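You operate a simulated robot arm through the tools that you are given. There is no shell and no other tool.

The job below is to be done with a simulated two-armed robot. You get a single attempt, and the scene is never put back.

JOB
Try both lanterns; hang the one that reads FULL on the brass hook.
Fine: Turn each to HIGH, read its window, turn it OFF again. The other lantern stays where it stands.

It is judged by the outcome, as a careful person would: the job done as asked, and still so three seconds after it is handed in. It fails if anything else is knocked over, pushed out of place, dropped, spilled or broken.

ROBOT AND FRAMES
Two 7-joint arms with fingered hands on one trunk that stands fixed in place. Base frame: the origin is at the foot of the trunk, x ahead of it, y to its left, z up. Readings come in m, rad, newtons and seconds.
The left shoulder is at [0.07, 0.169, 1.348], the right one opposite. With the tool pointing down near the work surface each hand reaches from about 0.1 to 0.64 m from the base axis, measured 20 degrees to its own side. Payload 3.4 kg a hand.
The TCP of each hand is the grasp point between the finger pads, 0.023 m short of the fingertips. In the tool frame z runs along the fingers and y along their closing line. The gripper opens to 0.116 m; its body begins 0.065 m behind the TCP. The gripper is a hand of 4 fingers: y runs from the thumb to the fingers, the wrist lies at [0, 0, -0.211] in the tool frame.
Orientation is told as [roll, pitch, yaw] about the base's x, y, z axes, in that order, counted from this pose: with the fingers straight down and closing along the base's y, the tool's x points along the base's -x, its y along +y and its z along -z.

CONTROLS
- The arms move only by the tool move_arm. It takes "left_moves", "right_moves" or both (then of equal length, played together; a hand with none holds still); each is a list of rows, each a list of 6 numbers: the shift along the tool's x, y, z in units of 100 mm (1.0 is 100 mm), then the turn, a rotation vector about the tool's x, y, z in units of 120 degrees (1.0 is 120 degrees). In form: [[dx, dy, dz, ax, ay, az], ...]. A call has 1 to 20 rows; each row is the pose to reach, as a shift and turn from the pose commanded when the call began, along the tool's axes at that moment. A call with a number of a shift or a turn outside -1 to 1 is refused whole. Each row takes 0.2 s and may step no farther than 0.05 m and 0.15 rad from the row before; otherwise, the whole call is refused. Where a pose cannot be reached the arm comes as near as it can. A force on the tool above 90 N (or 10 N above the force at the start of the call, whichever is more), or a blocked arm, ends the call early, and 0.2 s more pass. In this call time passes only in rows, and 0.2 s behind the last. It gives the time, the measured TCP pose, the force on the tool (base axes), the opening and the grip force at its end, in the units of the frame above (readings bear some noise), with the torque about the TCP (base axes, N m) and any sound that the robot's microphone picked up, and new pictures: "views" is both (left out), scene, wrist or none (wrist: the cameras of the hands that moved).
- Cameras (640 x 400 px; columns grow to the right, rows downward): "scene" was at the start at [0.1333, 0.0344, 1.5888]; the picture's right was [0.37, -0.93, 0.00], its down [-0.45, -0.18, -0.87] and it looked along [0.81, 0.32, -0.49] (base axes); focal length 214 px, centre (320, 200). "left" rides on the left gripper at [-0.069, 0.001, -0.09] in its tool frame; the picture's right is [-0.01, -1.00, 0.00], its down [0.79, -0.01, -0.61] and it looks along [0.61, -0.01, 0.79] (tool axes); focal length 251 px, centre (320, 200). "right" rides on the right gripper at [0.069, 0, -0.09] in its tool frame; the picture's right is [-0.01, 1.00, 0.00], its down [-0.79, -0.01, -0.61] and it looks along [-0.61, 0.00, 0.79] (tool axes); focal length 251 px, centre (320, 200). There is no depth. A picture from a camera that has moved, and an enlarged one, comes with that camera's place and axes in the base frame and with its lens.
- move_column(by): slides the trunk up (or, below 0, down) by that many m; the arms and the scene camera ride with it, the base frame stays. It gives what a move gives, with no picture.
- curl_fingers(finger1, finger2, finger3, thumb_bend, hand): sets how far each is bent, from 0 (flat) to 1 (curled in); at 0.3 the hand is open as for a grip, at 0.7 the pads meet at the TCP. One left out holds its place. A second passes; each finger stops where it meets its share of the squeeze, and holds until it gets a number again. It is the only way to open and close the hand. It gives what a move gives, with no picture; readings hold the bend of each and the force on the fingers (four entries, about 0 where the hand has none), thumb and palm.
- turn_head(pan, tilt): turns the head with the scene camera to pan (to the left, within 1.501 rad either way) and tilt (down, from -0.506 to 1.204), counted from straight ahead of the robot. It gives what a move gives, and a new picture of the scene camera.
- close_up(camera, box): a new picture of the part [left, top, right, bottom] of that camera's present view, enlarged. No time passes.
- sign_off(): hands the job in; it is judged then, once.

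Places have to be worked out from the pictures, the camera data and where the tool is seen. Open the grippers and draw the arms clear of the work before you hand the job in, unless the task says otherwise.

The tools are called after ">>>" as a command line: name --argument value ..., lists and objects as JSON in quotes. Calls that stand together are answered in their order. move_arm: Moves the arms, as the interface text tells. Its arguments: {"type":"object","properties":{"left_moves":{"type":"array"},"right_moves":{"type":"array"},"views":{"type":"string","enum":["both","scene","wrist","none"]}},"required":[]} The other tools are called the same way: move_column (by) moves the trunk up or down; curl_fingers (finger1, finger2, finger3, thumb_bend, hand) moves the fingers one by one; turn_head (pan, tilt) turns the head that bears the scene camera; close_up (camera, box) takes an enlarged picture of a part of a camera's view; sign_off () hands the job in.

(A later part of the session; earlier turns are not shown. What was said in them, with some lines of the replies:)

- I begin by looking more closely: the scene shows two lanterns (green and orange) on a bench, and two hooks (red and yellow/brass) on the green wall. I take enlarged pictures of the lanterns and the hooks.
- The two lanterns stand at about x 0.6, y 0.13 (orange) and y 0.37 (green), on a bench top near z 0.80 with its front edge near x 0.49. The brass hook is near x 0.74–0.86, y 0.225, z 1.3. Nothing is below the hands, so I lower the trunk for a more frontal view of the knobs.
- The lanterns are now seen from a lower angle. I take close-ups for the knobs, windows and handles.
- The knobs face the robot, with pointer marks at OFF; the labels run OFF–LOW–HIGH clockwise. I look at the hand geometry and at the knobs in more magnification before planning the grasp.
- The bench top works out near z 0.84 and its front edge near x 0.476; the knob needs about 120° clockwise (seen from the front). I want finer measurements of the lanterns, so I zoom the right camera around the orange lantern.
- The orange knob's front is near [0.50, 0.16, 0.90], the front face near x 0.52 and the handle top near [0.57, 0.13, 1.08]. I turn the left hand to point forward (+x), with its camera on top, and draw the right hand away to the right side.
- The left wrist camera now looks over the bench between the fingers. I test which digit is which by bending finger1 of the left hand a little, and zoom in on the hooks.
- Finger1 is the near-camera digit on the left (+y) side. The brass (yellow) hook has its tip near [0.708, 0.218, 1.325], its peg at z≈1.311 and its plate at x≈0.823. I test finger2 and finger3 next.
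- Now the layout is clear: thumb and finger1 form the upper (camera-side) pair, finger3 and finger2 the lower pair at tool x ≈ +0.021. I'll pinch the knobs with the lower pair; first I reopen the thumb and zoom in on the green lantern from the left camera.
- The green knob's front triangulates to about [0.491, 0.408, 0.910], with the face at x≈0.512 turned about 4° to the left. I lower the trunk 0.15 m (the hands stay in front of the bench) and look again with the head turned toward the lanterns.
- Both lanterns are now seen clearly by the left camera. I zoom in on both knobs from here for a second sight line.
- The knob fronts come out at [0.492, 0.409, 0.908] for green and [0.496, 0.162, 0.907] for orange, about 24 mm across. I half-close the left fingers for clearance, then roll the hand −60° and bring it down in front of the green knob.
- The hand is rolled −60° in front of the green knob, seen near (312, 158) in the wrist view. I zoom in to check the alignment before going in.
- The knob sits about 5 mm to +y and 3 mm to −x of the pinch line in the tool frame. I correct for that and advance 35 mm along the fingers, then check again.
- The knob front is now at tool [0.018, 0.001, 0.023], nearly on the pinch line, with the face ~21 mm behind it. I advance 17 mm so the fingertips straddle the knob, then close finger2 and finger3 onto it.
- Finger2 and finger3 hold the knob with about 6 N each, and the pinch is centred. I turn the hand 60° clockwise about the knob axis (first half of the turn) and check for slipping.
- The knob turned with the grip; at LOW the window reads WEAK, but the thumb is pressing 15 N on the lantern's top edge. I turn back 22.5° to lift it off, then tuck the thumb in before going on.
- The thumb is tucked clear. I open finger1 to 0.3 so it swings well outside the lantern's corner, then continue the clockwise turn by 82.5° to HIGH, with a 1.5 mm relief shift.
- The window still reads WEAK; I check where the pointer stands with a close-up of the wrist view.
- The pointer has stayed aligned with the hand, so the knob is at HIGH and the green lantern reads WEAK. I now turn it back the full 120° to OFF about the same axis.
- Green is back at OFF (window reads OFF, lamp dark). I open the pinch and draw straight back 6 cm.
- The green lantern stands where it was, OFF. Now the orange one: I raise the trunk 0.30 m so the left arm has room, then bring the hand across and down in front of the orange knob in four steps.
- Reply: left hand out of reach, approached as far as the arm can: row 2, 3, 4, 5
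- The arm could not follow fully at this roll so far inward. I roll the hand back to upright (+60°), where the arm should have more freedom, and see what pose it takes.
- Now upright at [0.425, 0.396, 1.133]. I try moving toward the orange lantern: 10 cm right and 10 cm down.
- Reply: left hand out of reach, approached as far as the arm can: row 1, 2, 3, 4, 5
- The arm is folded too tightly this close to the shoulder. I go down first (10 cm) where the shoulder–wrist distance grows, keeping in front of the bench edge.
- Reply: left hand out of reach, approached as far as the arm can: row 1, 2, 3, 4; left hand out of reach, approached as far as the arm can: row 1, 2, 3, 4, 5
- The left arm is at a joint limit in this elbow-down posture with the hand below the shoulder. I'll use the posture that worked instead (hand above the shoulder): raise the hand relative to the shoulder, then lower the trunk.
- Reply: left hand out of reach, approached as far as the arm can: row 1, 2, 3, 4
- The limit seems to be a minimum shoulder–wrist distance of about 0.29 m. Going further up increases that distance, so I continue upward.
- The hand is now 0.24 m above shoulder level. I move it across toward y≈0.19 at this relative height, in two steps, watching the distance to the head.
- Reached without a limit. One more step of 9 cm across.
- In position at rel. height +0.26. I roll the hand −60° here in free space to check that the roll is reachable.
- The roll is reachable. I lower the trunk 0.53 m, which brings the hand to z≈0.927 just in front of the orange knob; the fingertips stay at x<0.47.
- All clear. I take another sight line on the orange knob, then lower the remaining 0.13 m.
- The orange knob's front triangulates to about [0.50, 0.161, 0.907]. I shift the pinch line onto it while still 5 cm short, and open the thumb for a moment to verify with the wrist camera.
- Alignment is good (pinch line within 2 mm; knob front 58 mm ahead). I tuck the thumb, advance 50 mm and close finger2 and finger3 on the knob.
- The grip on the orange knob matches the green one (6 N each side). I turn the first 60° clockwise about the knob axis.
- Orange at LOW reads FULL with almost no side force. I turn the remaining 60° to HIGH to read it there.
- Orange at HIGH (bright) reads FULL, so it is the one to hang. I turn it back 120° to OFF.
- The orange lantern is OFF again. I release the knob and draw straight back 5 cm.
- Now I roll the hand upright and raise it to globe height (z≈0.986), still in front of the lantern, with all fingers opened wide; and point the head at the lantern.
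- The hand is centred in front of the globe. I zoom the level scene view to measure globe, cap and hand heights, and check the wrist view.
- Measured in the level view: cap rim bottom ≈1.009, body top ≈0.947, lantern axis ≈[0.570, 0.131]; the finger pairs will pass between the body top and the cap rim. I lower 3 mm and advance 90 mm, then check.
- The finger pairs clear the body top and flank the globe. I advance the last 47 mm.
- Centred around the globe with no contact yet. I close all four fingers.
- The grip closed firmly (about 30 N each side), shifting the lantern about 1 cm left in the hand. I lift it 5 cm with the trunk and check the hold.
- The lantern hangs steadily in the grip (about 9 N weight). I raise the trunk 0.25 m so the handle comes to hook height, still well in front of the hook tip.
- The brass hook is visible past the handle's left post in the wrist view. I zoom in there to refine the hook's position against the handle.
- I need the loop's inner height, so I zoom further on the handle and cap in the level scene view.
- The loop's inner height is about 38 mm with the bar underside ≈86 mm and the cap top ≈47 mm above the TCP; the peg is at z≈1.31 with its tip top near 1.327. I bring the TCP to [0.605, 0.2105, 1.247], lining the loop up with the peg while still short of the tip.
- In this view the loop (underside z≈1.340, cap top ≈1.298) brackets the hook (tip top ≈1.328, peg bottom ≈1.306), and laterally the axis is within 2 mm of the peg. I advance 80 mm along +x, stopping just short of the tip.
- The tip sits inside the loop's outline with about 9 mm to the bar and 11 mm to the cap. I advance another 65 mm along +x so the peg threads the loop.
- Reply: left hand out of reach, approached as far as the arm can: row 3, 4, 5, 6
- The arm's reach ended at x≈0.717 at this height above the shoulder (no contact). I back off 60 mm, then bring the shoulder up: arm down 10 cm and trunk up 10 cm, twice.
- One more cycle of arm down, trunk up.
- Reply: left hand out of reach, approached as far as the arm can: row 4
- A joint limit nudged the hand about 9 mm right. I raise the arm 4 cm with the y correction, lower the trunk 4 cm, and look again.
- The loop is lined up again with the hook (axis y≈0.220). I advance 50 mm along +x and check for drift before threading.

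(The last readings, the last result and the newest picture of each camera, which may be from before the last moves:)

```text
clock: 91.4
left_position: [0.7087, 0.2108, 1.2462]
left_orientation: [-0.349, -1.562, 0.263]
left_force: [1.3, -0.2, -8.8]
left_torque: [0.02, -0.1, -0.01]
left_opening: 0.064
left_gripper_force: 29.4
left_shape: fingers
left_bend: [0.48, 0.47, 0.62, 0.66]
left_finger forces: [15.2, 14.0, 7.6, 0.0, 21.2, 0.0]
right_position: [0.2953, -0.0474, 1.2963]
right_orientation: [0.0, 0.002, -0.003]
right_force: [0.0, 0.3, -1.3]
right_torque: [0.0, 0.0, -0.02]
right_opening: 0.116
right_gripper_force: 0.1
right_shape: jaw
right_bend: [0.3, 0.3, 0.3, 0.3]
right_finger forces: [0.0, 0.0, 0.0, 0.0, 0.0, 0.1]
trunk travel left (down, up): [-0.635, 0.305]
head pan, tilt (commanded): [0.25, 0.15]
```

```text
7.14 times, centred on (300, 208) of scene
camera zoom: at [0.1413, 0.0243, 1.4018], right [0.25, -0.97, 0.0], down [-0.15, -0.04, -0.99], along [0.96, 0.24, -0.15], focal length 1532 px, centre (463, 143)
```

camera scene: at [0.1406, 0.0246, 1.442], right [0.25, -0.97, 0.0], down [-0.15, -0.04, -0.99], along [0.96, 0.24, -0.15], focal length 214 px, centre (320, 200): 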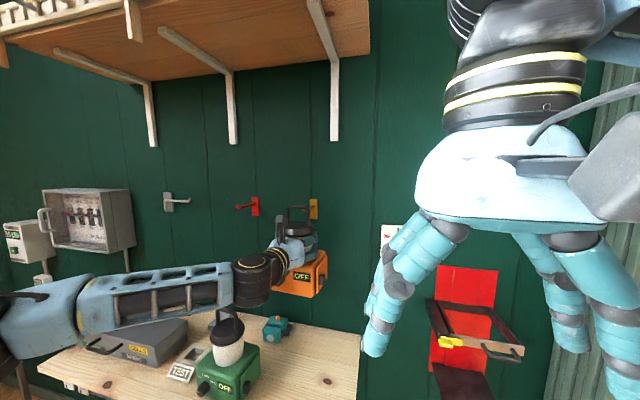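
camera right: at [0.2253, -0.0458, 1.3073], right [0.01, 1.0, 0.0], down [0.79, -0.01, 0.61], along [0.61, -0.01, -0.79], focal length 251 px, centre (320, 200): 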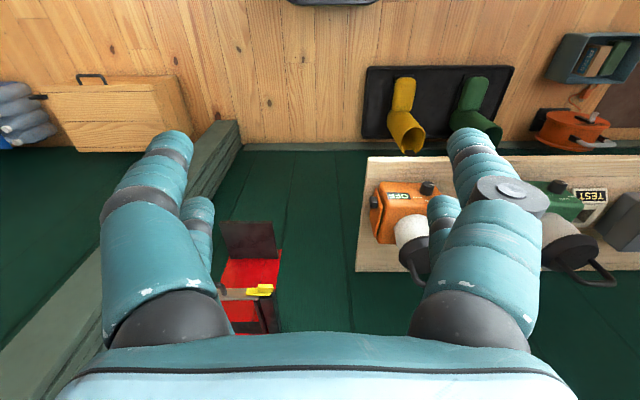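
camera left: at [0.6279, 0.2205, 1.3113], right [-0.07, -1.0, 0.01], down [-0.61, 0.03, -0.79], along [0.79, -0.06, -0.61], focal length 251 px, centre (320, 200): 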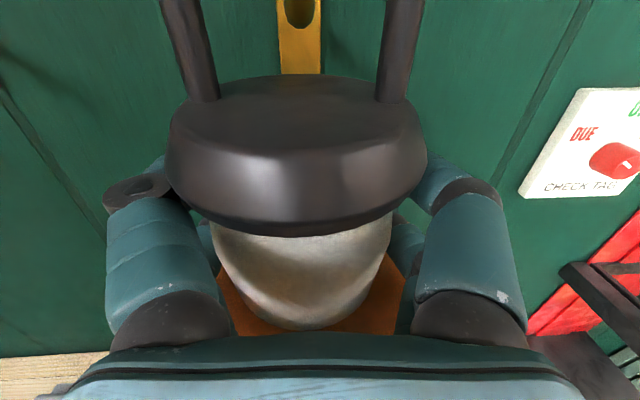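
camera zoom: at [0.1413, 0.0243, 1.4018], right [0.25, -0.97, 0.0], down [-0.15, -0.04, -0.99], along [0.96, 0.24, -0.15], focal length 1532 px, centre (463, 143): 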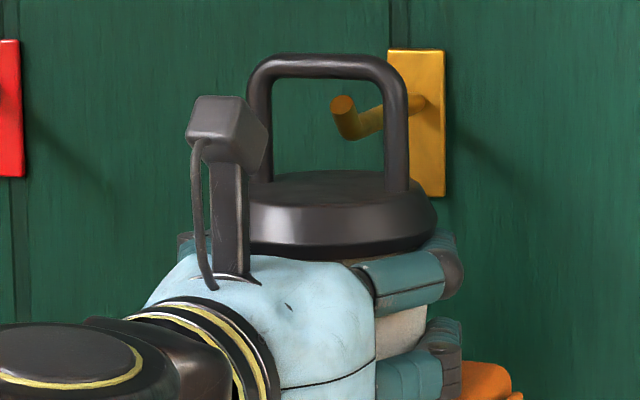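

Clearances are 8 mm (bar over tip) and about 11 mm (peg over cap). I thread the loop over the tip with another 45 mm along +x.

>>> move_arm --left_moves '[[-0.01, 0.009, 0.1, 0, 0, 0], [-0.01, 0.018, 0.2, 0, 0, 0], [-0.01, 0.026, 0.3, 0, 0, 0], [-0.01, 0.034, 0.39, 0, 0, 0], [-0.01, 0.039, 0.45, 0, 0, 0]]' --views "none"

>>> close_up --camera "left" --box '[140, 0, 460, 200]'

>>> close_up --camera "scene" --box '[260, 180, 340, 236]'

```text
clock: 92.6
left_position: [0.7536, 0.2112, 1.2482]
left_orientation: [-0.329, -1.563, 0.244]
left_force: [0.0, -0.1, -8.3]
left_torque: [-0.06, -0.07, 0.02]
left_opening: 0.0641
left_gripper_force: 29.0
left_shape: fingers
left_bend: [0.48, 0.47, 0.62, 0.66]
left_finger forces: [15.2, 14.1, 7.6, 0.1, 21.1, 0.1]
right_position: [0.2956, -0.046, 1.2969]
right_orientation: [-0.001, 0.001, -0.005]
right_force: [0.3, 0.0, 0.8]
right_torque: [0.01, 0.01, 0.0]
right_opening: 0.1162
right_gripper_force: 0.0
right_shape: jaw
right_bend: [0.3, 0.3, 0.3, 0.3]
right_finger forces: [0.0, 0.1, 0.0, 0.0, 0.0, 0.0]
trunk travel left (down, up): [-0.635, 0.305]
head pan, tilt (commanded): [0.25, 0.15]
```

```text
2.00 times, centred on (300, 100) of left
camera zoom: at [0.6657, 0.2209, 1.3163], right [-0.09, -1.0, 0.01], down [-0.61, 0.04, -0.79], along [0.79, -0.08, -0.61], focal length 503 px, centre (360, 400)
```

zoom: 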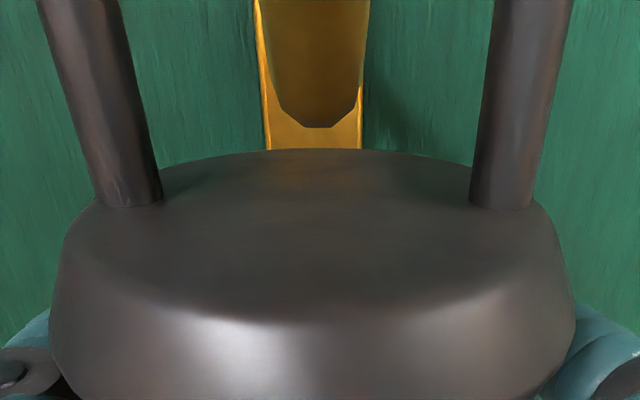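

```text
7.14 times, centred on (300, 208) of scene
camera zoom: at [0.1411, 0.0244, 1.4019], right [0.25, -0.97, 0.0], down [-0.15, -0.04, -0.99], along [0.96, 0.24, -0.15], focal length 1532 px, centre (463, 143)
```

zoom: 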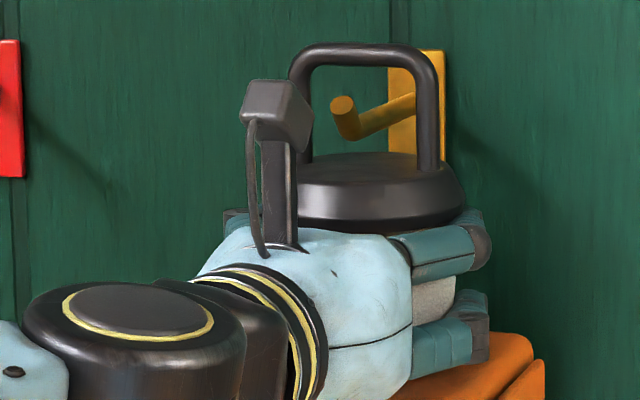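

The peg is now through the loop, with the tip in front of the bar (bar at x≈0.75). I lower the lantern 20 mm in small rows and watch the force.

>>> move_arm --left_moves '[[0.05, 0, 0, 0, 0, 0], [0.1, 0, 0, 0, 0, 0], [0.15, 0, 0, 0, 0, 0], [0.2, 0, 0, 0, 0, 0]]' --views "none"

>>> close_up --camera "scene" --box '[260, 180, 340, 236]'

```text
clock: 93.6
left_position: [0.7519, 0.2123, 1.2269]
left_orientation: [-0.364, -1.562, 0.276]
left_force: [0.1, 0.2, -7.6]
left_torque: [-0.05, -0.04, 0.0]
left_opening: 0.064
left_gripper_force: 28.6
left_shape: fingers
left_bend: [0.48, 0.47, 0.62, 0.66]
left_finger forces: [15.2, 14.0, 7.7, 0.1, 21.1, 0.0]
right_position: [0.2948, -0.0459, 1.297]
right_orientation: [0.0, 0.0, -0.002]
right_force: [-0.1, -0.3, -0.4]
right_torque: [-0.01, 0.04, 0.04]
right_opening: 0.1158
right_gripper_force: 0.1
right_shape: jaw
right_bend: [0.3, 0.3, 0.3, 0.3]
right_finger forces: [0.0, 0.0, 0.0, 0.0, 0.1, 0.0]
trunk travel left (down, up): [-0.635, 0.305]
head pan, tilt (commanded): [0.25, 0.15]
```

```text
7.14 times, centred on (300, 208) of scene
camera zoom: at [0.1408, 0.0246, 1.4019], right [0.25, -0.97, 0.0], down [-0.15, -0.04, -0.99], along [0.96, 0.24, -0.15], focal length 1532 px, centre (463, 143)
```

zoom: 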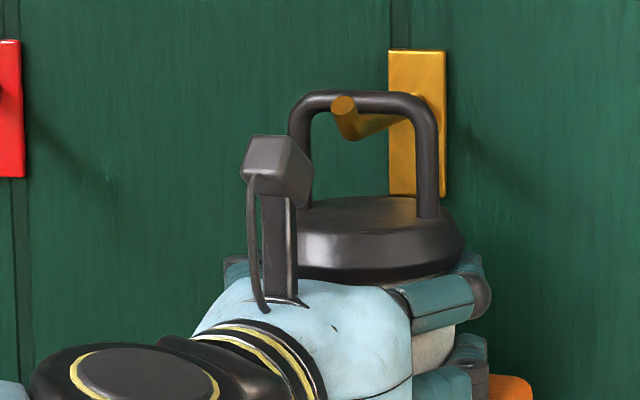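

The bar is almost on the peg. I lower further in 1 mm rows, 5 mm in all, to let the peg take the weight.

>>> move_arm --left_moves '[[0.01, 0, 0, 0, 0, 0], [0.02, 0, 0, 0, 0, 0], [0.03, 0, 0, 0, 0, 0], [0.04, 0, 0, 0, 0, 0], [0.05, 0, 0, 0, 0, 0]]' --views "none"

>>> close_up --camera "scene" --box '[260, 180, 340, 236]'

>>> close_up --camera "left" --box '[140, 0, 460, 200]'

```text
clock: 94.8
left_position: [0.7521, 0.2117, 1.2261]
left_orientation: [-0.581, -1.566, 0.499]
left_force: [1.8, 0.2, 10.6]
left_torque: [0.07, 0.28, -0.01]
left_opening: 0.0642
left_gripper_force: 28.5
left_shape: fingers
left_bend: [0.47, 0.47, 0.62, 0.66]
left_finger forces: [15.4, 13.0, 7.6, 0.0, 20.7, 0.0]
right_position: [0.2923, -0.0473, 1.2986]
right_orientation: [0.001, -0.001, -0.002]
right_force: [0.1, -0.3, 0.8]
right_torque: [-0.03, 0.0, 0.01]
right_opening: 0.1161
right_gripper_force: 0.1
right_shape: jaw
right_bend: [0.3, 0.3, 0.3, 0.3]
right_finger forces: [0.0, 0.0, 0.0, 0.0, 0.0, 0.0]
trunk travel left (down, up): [-0.635, 0.305]
head pan, tilt (commanded): [0.25, 0.15]
```

```text
7.14 times, centred on (300, 208) of scene
camera zoom: at [0.1373, 0.0235, 1.4025], right [0.25, -0.97, 0.0], down [-0.14, -0.04, -0.99], along [0.96, 0.24, -0.15], focal length 1532 px, centre (463, 143)
```

zoom: 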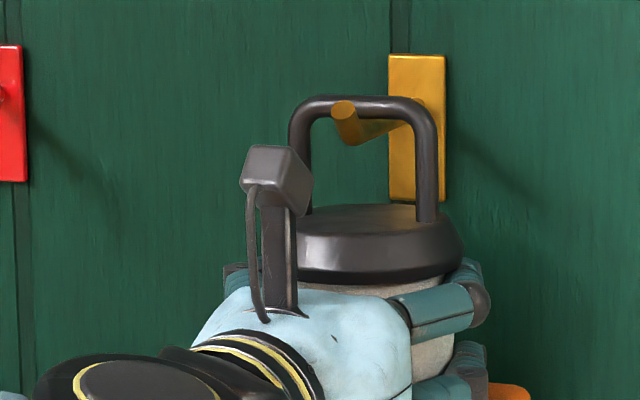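

```text
2.00 times, centred on (300, 100) of left
camera zoom: at [0.6615, 0.2203, 1.2951], right [-0.08, -1.0, 0.01], down [-0.61, 0.04, -0.79], along [0.79, -0.07, -0.61], focal length 503 px, centre (360, 400)
```

zoom: 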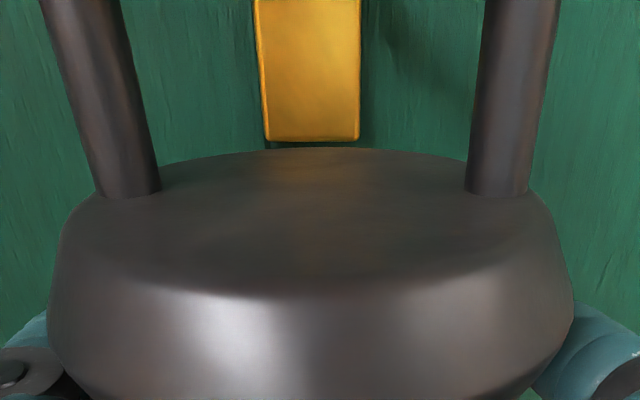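

The peg now carries the lantern; the hand even presses down with 10 N. I ease up 2 mm so nothing is loaded when I let go.

>>> move_arm --left_moves '[[-0.01, 0, 0, 0, 0, 0], [-0.02, 0, 0, 0, 0, 0]]' --views "none"

```text
clock: 95.4
left_position: [0.751, 0.2114, 1.2281]
left_orientation: [-0.33, -1.566, 0.244]
left_force: [3.2, 0.2, 7.3]
left_torque: [0.03, 0.22, -0.03]
left_opening: 0.0643
left_gripper_force: 27.8
left_shape: fingers
left_bend: [0.47, 0.47, 0.62, 0.66]
left_finger forces: [15.2, 13.3, 7.8, 0.1, 20.2, 0.1]
right_position: [0.2927, -0.0473, 1.2971]
right_orientation: [0.001, -0.001, -0.004]
right_force: [-1.2, 0.8, 0.5]
right_torque: [-0.01, 0.0, -0.04]
right_opening: 0.116
right_gripper_force: 0.0
right_shape: jaw
right_bend: [0.3, 0.3, 0.3, 0.3]
right_finger forces: [0.1, 0.0, 0.1, 0.0, 0.0, 0.1]
trunk travel left (down, up): [-0.635, 0.305]
head pan, tilt (commanded): [0.25, 0.15]
```

Still 7 N upward on the hand; I ease up another 2 mm.

>>> move_arm --left_moves '[[-0.01, 0, 0, 0, 0, 0], [-0.02, 0, 0, 0, 0, 0]]' --views "none"

>>> close_up --camera "scene" --box '[250, 170, 350, 300]'

```text
clock: 96.0
left_position: [0.7524, 0.2113, 1.2267]
left_orientation: [-0.308, -1.563, 0.222]
left_force: [0.6, 0.3, 0.8]
left_torque: [-0.02, 0.05, -0.02]
left_opening: 0.0639
left_gripper_force: 28.7
left_shape: fingers
left_bend: [0.47, 0.47, 0.62, 0.67]
left_finger forces: [15.0, 13.9, 7.8, 0.0, 20.0, 0.0]
right_position: [0.2939, -0.046, 1.2974]
right_orientation: [-0.001, -0.001, -0.002]
right_force: [0.4, -0.4, -0.1]
right_torque: [-0.01, 0.0, 0.0]
right_opening: 0.1158
right_gripper_force: 0.1
right_shape: jaw
right_bend: [0.3, 0.3, 0.3, 0.3]
right_finger forces: [0.0, 0.1, 0.1, 0.1, 0.0, 0.1]
trunk travel left (down, up): [-0.635, 0.305]
head pan, tilt (commanded): [0.25, 0.15]
```

```text
3.08 times, centred on (300, 235) of scene
camera zoom: at [0.1387, 0.0242, 1.402], right [0.25, -0.97, 0.0], down [-0.15, -0.04, -0.99], along [0.96, 0.24, -0.15], focal length 660 px, centre (382, 92)
```

zoom: 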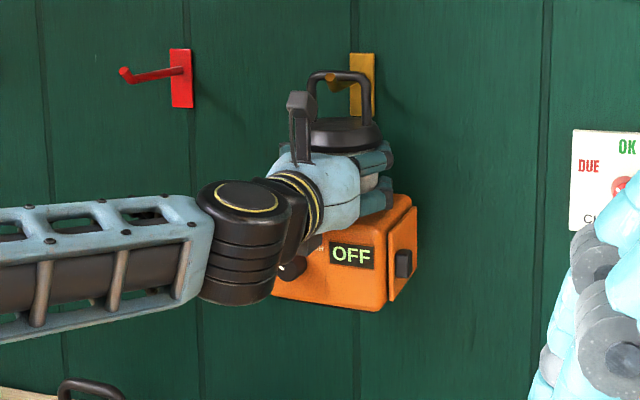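

The hand carries almost nothing now (0.8 N). I loosen the grip in two stages so the lantern is not knocked.

>>> curl_fingers --hand "left" --finger1 0.43 --finger2 0.43 --finger3 0.57 --thumb_bend 0.61

>>> close_up --camera "scene" --box '[250, 170, 350, 300]'

>>> close_up --camera "left" --box '[0, 0, 640, 400]'

```text
clock: 97.0
left_position: [0.7521, 0.2121, 1.2263]
left_orientation: [-0.342, -1.564, 0.254]
left_force: [-1.9, -0.2, -3.0]
left_torque: [-0.01, -0.09, 0.02]
left_opening: 0.0682
left_gripper_force: 10.5
left_shape: fingers
left_bend: [0.4, 0.39, 0.54, 0.57]
left_finger forces: [6.6, 5.0, 2.4, 0.0, 8.1, 0.0]
right_position: [0.2936, -0.0472, 1.2971]
right_orientation: [0.001, 0.0, -0.001]
right_force: [0.2, -0.5, 0.2]
right_torque: [0.01, 0.0, 0.03]
right_opening: 0.1161
right_gripper_force: 0.1
right_shape: jaw
right_bend: [0.3, 0.3, 0.3, 0.3]
right_finger forces: [0.0, 0.0, 0.0, 0.0, 0.0, 0.0]
trunk travel left (down, up): [-0.635, 0.305]
head pan, tilt (commanded): [0.25, 0.15]
```

```text
3.08 times, centred on (300, 235) of scene
camera zoom: at [0.139, 0.0241, 1.4021], right [0.25, -0.97, 0.0], down [-0.15, -0.04, -0.99], along [0.96, 0.24, -0.15], focal length 660 px, centre (382, 92)
```

zoom: 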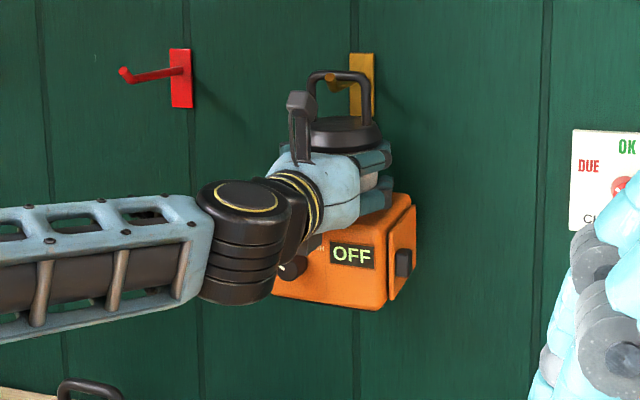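

```text
1.00 times, centred on (320, 200) of left (not enlarged: the box is as wide or as high as the picture)
camera zoom: at [0.6636, 0.2204, 1.2963], right [-0.09, -1.0, 0.01], down [-0.61, 0.04, -0.79], along [0.79, -0.07, -0.61], focal length 251 px, centre (320, 200)
```

zoom: 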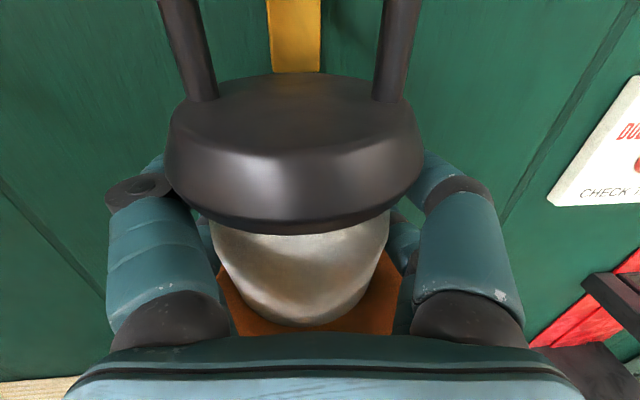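

The grip is down to about 10 N and the lantern stays put. I open the fingers fully.

>>> curl_fingers --hand "left" --finger1 0.25 --finger2 0.25 --finger3 0.3 --thumb_bend 0.3

>>> close_up --camera "left" --box '[0, 0, 640, 400]'

>>> close_up --camera "scene" --box '[250, 170, 350, 300]'

```text
clock: 98.0
left_position: [0.752, 0.2119, 1.2273]
left_orientation: [-0.361, -1.565, 0.273]
left_force: [-0.4, 0.2, 0.3]
left_torque: [0.01, 0.01, -0.01]
left_opening: 0.1213
left_gripper_force: 0.0
left_shape: fingers
left_bend: [0.25, 0.25, 0.3, 0.3]
left_finger forces: [0.0, 0.0, 0.1, 0.0, 0.0, 0.0]
right_position: [0.2935, -0.0474, 1.2974]
right_orientation: [0.001, 0.001, -0.002]
right_force: [-0.1, 0.0, -0.3]
right_torque: [0.0, -0.01, 0.01]
right_opening: 0.116
right_gripper_force: 0.0
right_shape: jaw
right_bend: [0.3, 0.3, 0.3, 0.3]
right_finger forces: [0.0, 0.0, 0.0, 0.1, 0.0, 0.1]
trunk travel left (down, up): [-0.635, 0.305]
head pan, tilt (commanded): [0.25, 0.15]
```

```text
1.00 times, centred on (320, 200) of left (not enlarged: the box is as wide or as high as the picture)
camera zoom: at [0.6632, 0.2204, 1.2967], right [-0.09, -1.0, 0.01], down [-0.61, 0.04, -0.79], along [0.79, -0.07, -0.61], focal length 251 px, centre (320, 200)
```

zoom: 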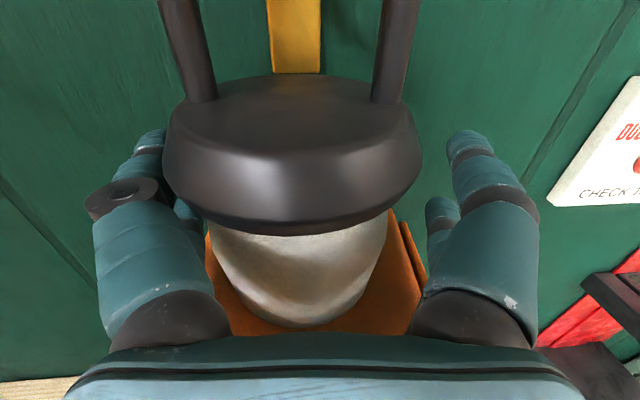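

```text
3.08 times, centred on (300, 235) of scene
camera zoom: at [0.1387, 0.024, 1.4022], right [0.25, -0.97, 0.0], down [-0.15, -0.04, -0.99], along [0.96, 0.24, -0.15], focal length 660 px, centre (382, 92)
```

zoom: 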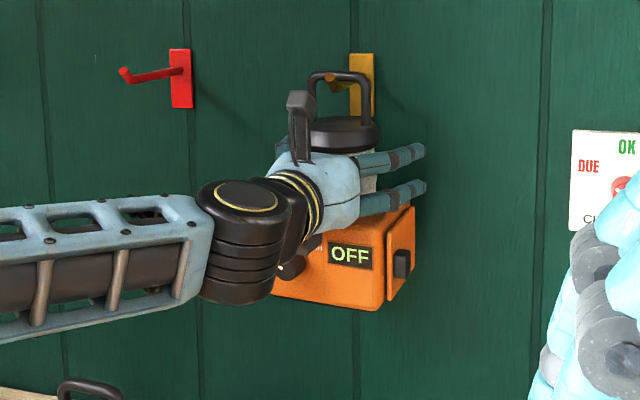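

The lantern hangs free on the hook. I centre the open hand 9 mm to the left to clear the cap, then draw straight back.

>>> move_arm --left_moves '[[0, 0.05, 0, 0, 0, 0], [0, 0.09, 0, 0, 0, 0], [0, 0.09, -0.15, 0, 0, 0], [0, 0.09, -0.3, 0, 0, 0], [0, 0.09, -0.5, 0, 0, 0], [0, 0.09, -0.7, 0, 0, 0], [0, 0.09, -0.85, 0, 0, 0], [0, 0.09, -1.0, 0, 0, 0]]' --views "both"

>>> close_up --camera "scene" --box '[250, 170, 350, 300]'

```text
clock: 99.8
left_position: [0.6516, 0.2287, 1.2279]
left_orientation: [-0.498, -1.564, 0.413]
left_force: [-0.7, -0.6, -0.4]
left_torque: [0.0, -0.01, 0.0]
left_opening: 0.1214
left_gripper_force: 0.0
left_shape: fingers
left_bend: [0.25, 0.25, 0.3, 0.3]
left_finger forces: [0.0, 0.1, 0.0, 0.0, 0.1, 0.0]
right_position: [0.2943, -0.0474, 1.2975]
right_orientation: [0.0, -0.001, -0.003]
right_force: [0.1, -0.5, 0.5]
right_torque: [-0.01, 0.0, -0.02]
right_opening: 0.1161
right_gripper_force: 0.1
right_shape: jaw
right_bend: [0.3, 0.3, 0.3, 0.3]
right_finger forces: [0.1, 0.1, 0.1, 0.1, 0.1, 0.0]
trunk travel left (down, up): [-0.635, 0.305]
head pan, tilt (commanded): [0.25, 0.15]
camera scene: at [0.138, 0.0243, 1.4022], right [0.25, -0.97, 0.0], down [-0.14, -0.04, -0.99], along [0.96, 0.24, -0.15], focal length 214 px, centre (320, 200)
camera left: at [0.5633, 0.2382, 1.2972], right [-0.09, -1.0, 0.01], down [-0.61, 0.04, -0.79], along [0.79, -0.07, -0.61], focal length 251 px, centre (320, 200)
```

scene: 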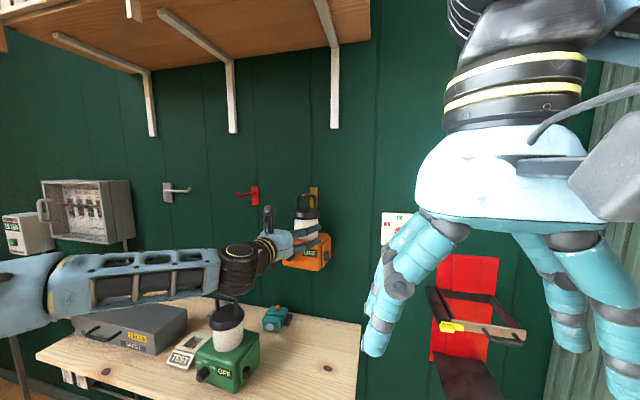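
left: 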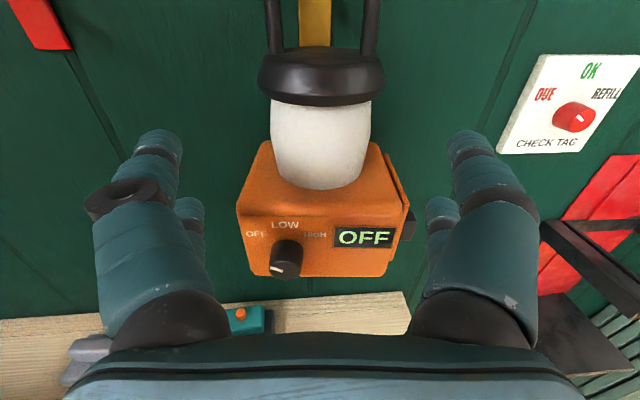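

```text
3.08 times, centred on (300, 235) of scene
camera zoom: at [0.138, 0.0243, 1.4022], right [0.25, -0.97, 0.0], down [-0.14, -0.04, -0.99], along [0.96, 0.24, -0.15], focal length 660 px, centre (382, 92)
```

zoom: 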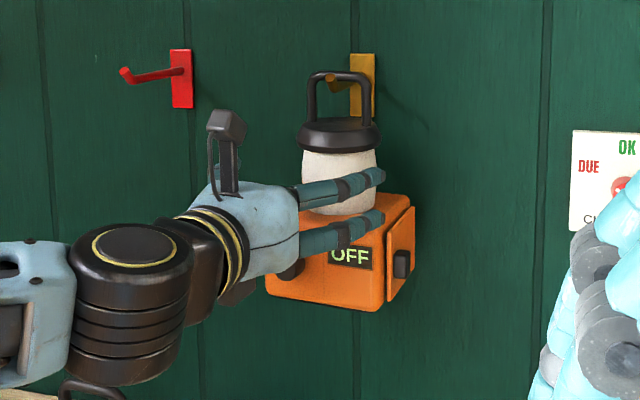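

The lantern hangs on the brass hook. I zoom in on its knob and window to make sure it is still OFF, and check the scene.

>>> close_up --camera "left" --box '[230, 190, 430, 300]'

>>> close_up --camera "scene" --box '[30, 260, 370, 400]'

```text
3.20 times, centred on (330, 245) of left
camera zoom: at [0.5633, 0.2382, 1.2972], right [-0.09, -1.0, 0.01], down [-0.61, 0.04, -0.79], along [0.79, -0.07, -0.61], focal length 805 px, centre (288, 56)
```

zoom: 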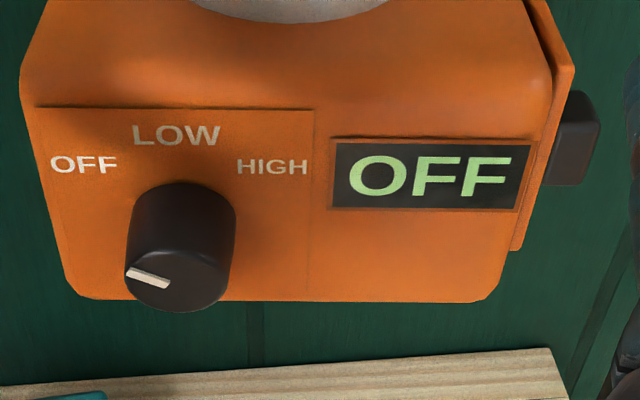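

```text
1.88 times, centred on (200, 330) of scene
camera zoom: at [0.138, 0.0243, 1.4022], right [0.25, -0.97, 0.0], down [-0.14, -0.04, -0.99], along [0.96, 0.24, -0.15], focal length 404 px, centre (546, -45)
```

zoom: 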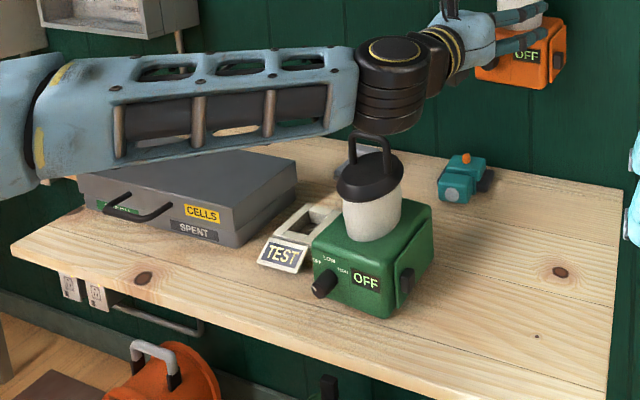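

The knob points to OFF and the window reads OFF; the green lantern, tester, case and headlamp stand undisturbed. I draw the left hand back another 9 cm, then back and to the left, clear of the work.

>>> move_arm --left_moves '[[0, 0, -0.25, 0, 0, 0], [0, 0, -0.5, 0, 0, 0], [0, 0, -0.75, 0, 0, 0], [0, 0, -0.9, 0, 0, 0]]' --views "none"

>>> move_arm --left_moves '[[-0.1, 0.25, -0.2, 0, 0, 0], [-0.2, 0.5, -0.4, 0, 0, 0], [-0.3, 0.75, -0.6, 0, 0, 0], [-0.4, 1.0, -0.8, 0, 0, 0]]' --views "both"

>>> close_up --camera "scene" --box '[250, 170, 350, 300]'

```text
clock: 100.8
left_position: [0.5624, 0.2372, 1.2302]
left_orientation: [-0.427, -1.564, 0.342]
left_force: [0.5, 0.5, 0.6]
left_torque: [-0.01, 0.01, -0.01]
left_opening: 0.1215
left_gripper_force: 0.1
left_shape: fingers
left_bend: [0.25, 0.25, 0.3, 0.3]
left_finger forces: [0.1, 0.1, 0.0, 0.0, 0.0, 0.1]
right_position: [0.2922, -0.0466, 1.2975]
right_orientation: [0.0, -0.002, -0.003]
right_force: [0.3, 0.2, -0.6]
right_torque: [0.02, -0.01, 0.0]
right_opening: 0.1162
right_gripper_force: 0.1
right_shape: jaw
right_bend: [0.3, 0.3, 0.3, 0.3]
right_finger forces: [0.1, 0.0, 0.0, 0.1, 0.0, 0.0]
trunk travel left (down, up): [-0.635, 0.305]
head pan, tilt (commanded): [0.25, 0.15]
```

```text
clock: 101.8
left_position: [0.492, 0.3444, 1.2682]
left_orientation: [-0.573, -1.564, 0.486]
left_force: [-0.9, 0.1, 1.1]
left_torque: [0.0, -0.01, 0.03]
left_opening: 0.1212
left_gripper_force: 0.0
left_shape: fingers
left_bend: [0.25, 0.25, 0.3, 0.3]
left_finger forces: [0.0, 0.0, 0.1, 0.0, 0.0, 0.0]
right_position: [0.2924, -0.0472, 1.2972]
right_orientation: [0.001, 0.0, -0.001]
right_force: [-0.5, 0.2, -0.2]
right_torque: [0.0, -0.01, 0.01]
right_opening: 0.1159
right_gripper_force: 0.0
right_shape: jaw
right_bend: [0.3, 0.3, 0.3, 0.3]
right_finger forces: [0.0, 0.0, 0.0, 0.0, 0.0, 0.0]
trunk travel left (down, up): [-0.635, 0.305]
head pan, tilt (commanded): [0.25, 0.15]
camera scene: at [0.1382, 0.025, 1.4022], right [0.25, -0.97, 0.0], down [-0.14, -0.04, -0.99], along [0.96, 0.24, -0.15], focal length 214 px, centre (320, 200)
camera left: at [0.4033, 0.3533, 1.3379], right [-0.09, -1.0, 0.01], down [-0.61, 0.04, -0.79], along [0.79, -0.08, -0.61], focal length 251 px, centre (320, 200)
```

scene: 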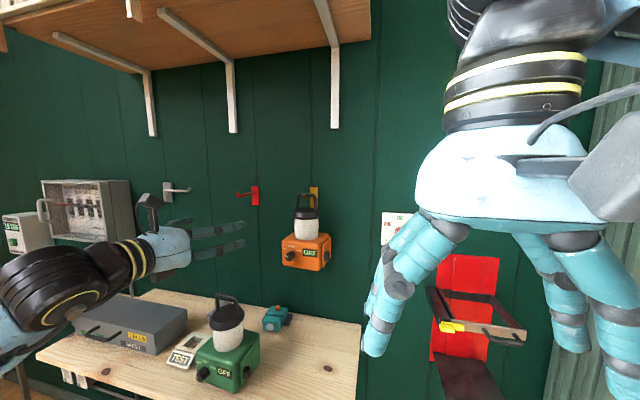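
left: 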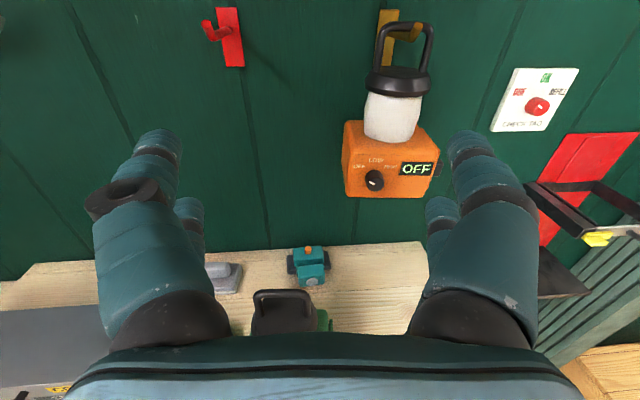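

```text
3.08 times, centred on (300, 235) of scene
camera zoom: at [0.1382, 0.025, 1.4022], right [0.25, -0.97, 0.0], down [-0.14, -0.04, -0.99], along [0.96, 0.24, -0.15], focal length 660 px, centre (382, 92)
```

zoom: 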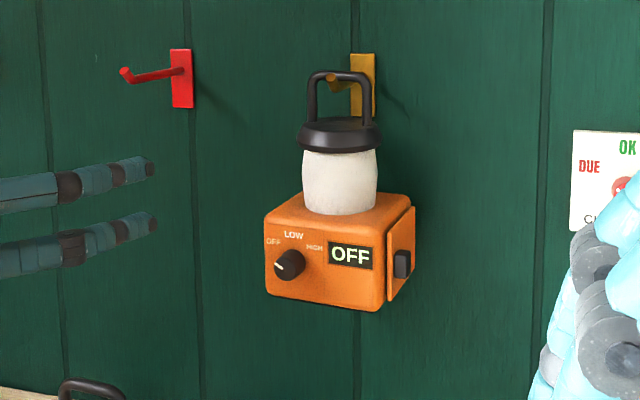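

The orange lantern hangs quietly by its handle on the brass hook. I move the hand a bit farther back and left, and take a last close look at the hook and the green lantern.

>>> move_arm --left_moves '[[-0.05, 0.2, -0.15, 0, 0, 0], [-0.1, 0.4, -0.3, 0, 0, 0], [-0.2, 0.7, -0.5, 0, 0, 0]]' --views "scene"

>>> close_up --camera "scene" --box '[280, 180, 340, 225]'

>>> close_up --camera "scene" --box '[160, 280, 300, 400]'

```text
clock: 102.6
left_position: [0.448, 0.4178, 1.2891]
left_orientation: [-0.42, -1.564, 0.336]
left_force: [0.2, -0.4, -0.6]
left_torque: [0.03, 0.02, -0.02]
left_opening: 0.1215
left_gripper_force: 0.1
left_shape: fingers
left_bend: [0.25, 0.25, 0.3, 0.3]
left_finger forces: [0.0, 0.0, 0.0, 0.1, 0.0, 0.1]
right_position: [0.2919, -0.0473, 1.2969]
right_orientation: [0.0, 0.001, -0.001]
right_force: [0.3, 0.8, -0.3]
right_torque: [0.03, 0.01, 0.01]
right_opening: 0.116
right_gripper_force: 0.1
right_shape: jaw
right_bend: [0.3, 0.3, 0.3, 0.3]
right_finger forces: [0.1, 0.0, 0.0, 0.1, 0.0, 0.0]
trunk travel left (down, up): [-0.635, 0.305]
head pan, tilt (commanded): [0.25, 0.15]
camera scene: at [0.1381, 0.0246, 1.4022], right [0.25, -0.97, 0.0], down [-0.14, -0.04, -0.99], along [0.96, 0.24, -0.15], focal length 214 px, centre (320, 200)
```

scene: 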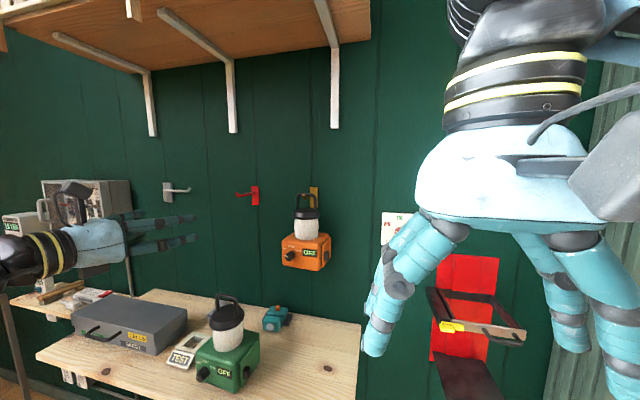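

```text
8.89 times, centred on (310, 202) of scene
camera zoom: at [0.1381, 0.0246, 1.4022], right [0.25, -0.97, 0.0], down [-0.14, -0.04, -0.99], along [0.96, 0.24, -0.15], focal length 1906 px, centre (409, 178)
```

zoom: 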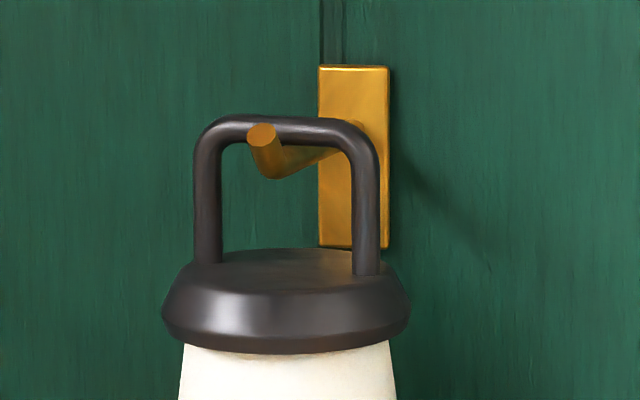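

```text
3.33 times, centred on (230, 340) of scene
camera zoom: at [0.1381, 0.0246, 1.4022], right [0.25, -0.97, 0.0], down [-0.14, -0.04, -0.99], along [0.96, 0.24, -0.15], focal length 715 px, centre (620, -267)
```

zoom: 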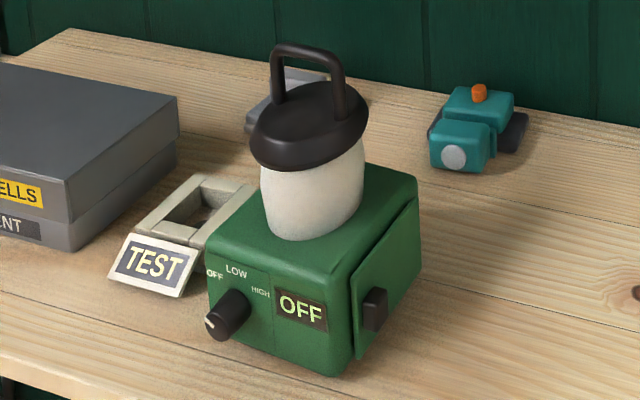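

The orange lantern (FULL, now OFF) hangs by its handle on the brass hook behind the upturned tip. The green one (WEAK) stands OFF in its place, both hands are open, and the arms are clear, so I hand the job in.

>>> sign_off

```text
The job is handed in.
```

The orange lantern read FULL at HIGH, so I hung it by its handle on the brass hook, behind the upturned tip, switched OFF. The green one read WEAK at HIGH. It is switched OFF again and still on the bench where it stood, though gripping its knob may have nudged it about 3 mm.

While I turned the green knob, the robot's thumb pressed briefly (about 15 N) on that lantern's top edge. I backed off and tucked the thumb in before finishing the turn, and the lantern shows no sign of harm.

Nothing was knocked over or dropped. At hand-in the lantern was hanging still, both hands were open, and the arms were clear of the bench and hook.
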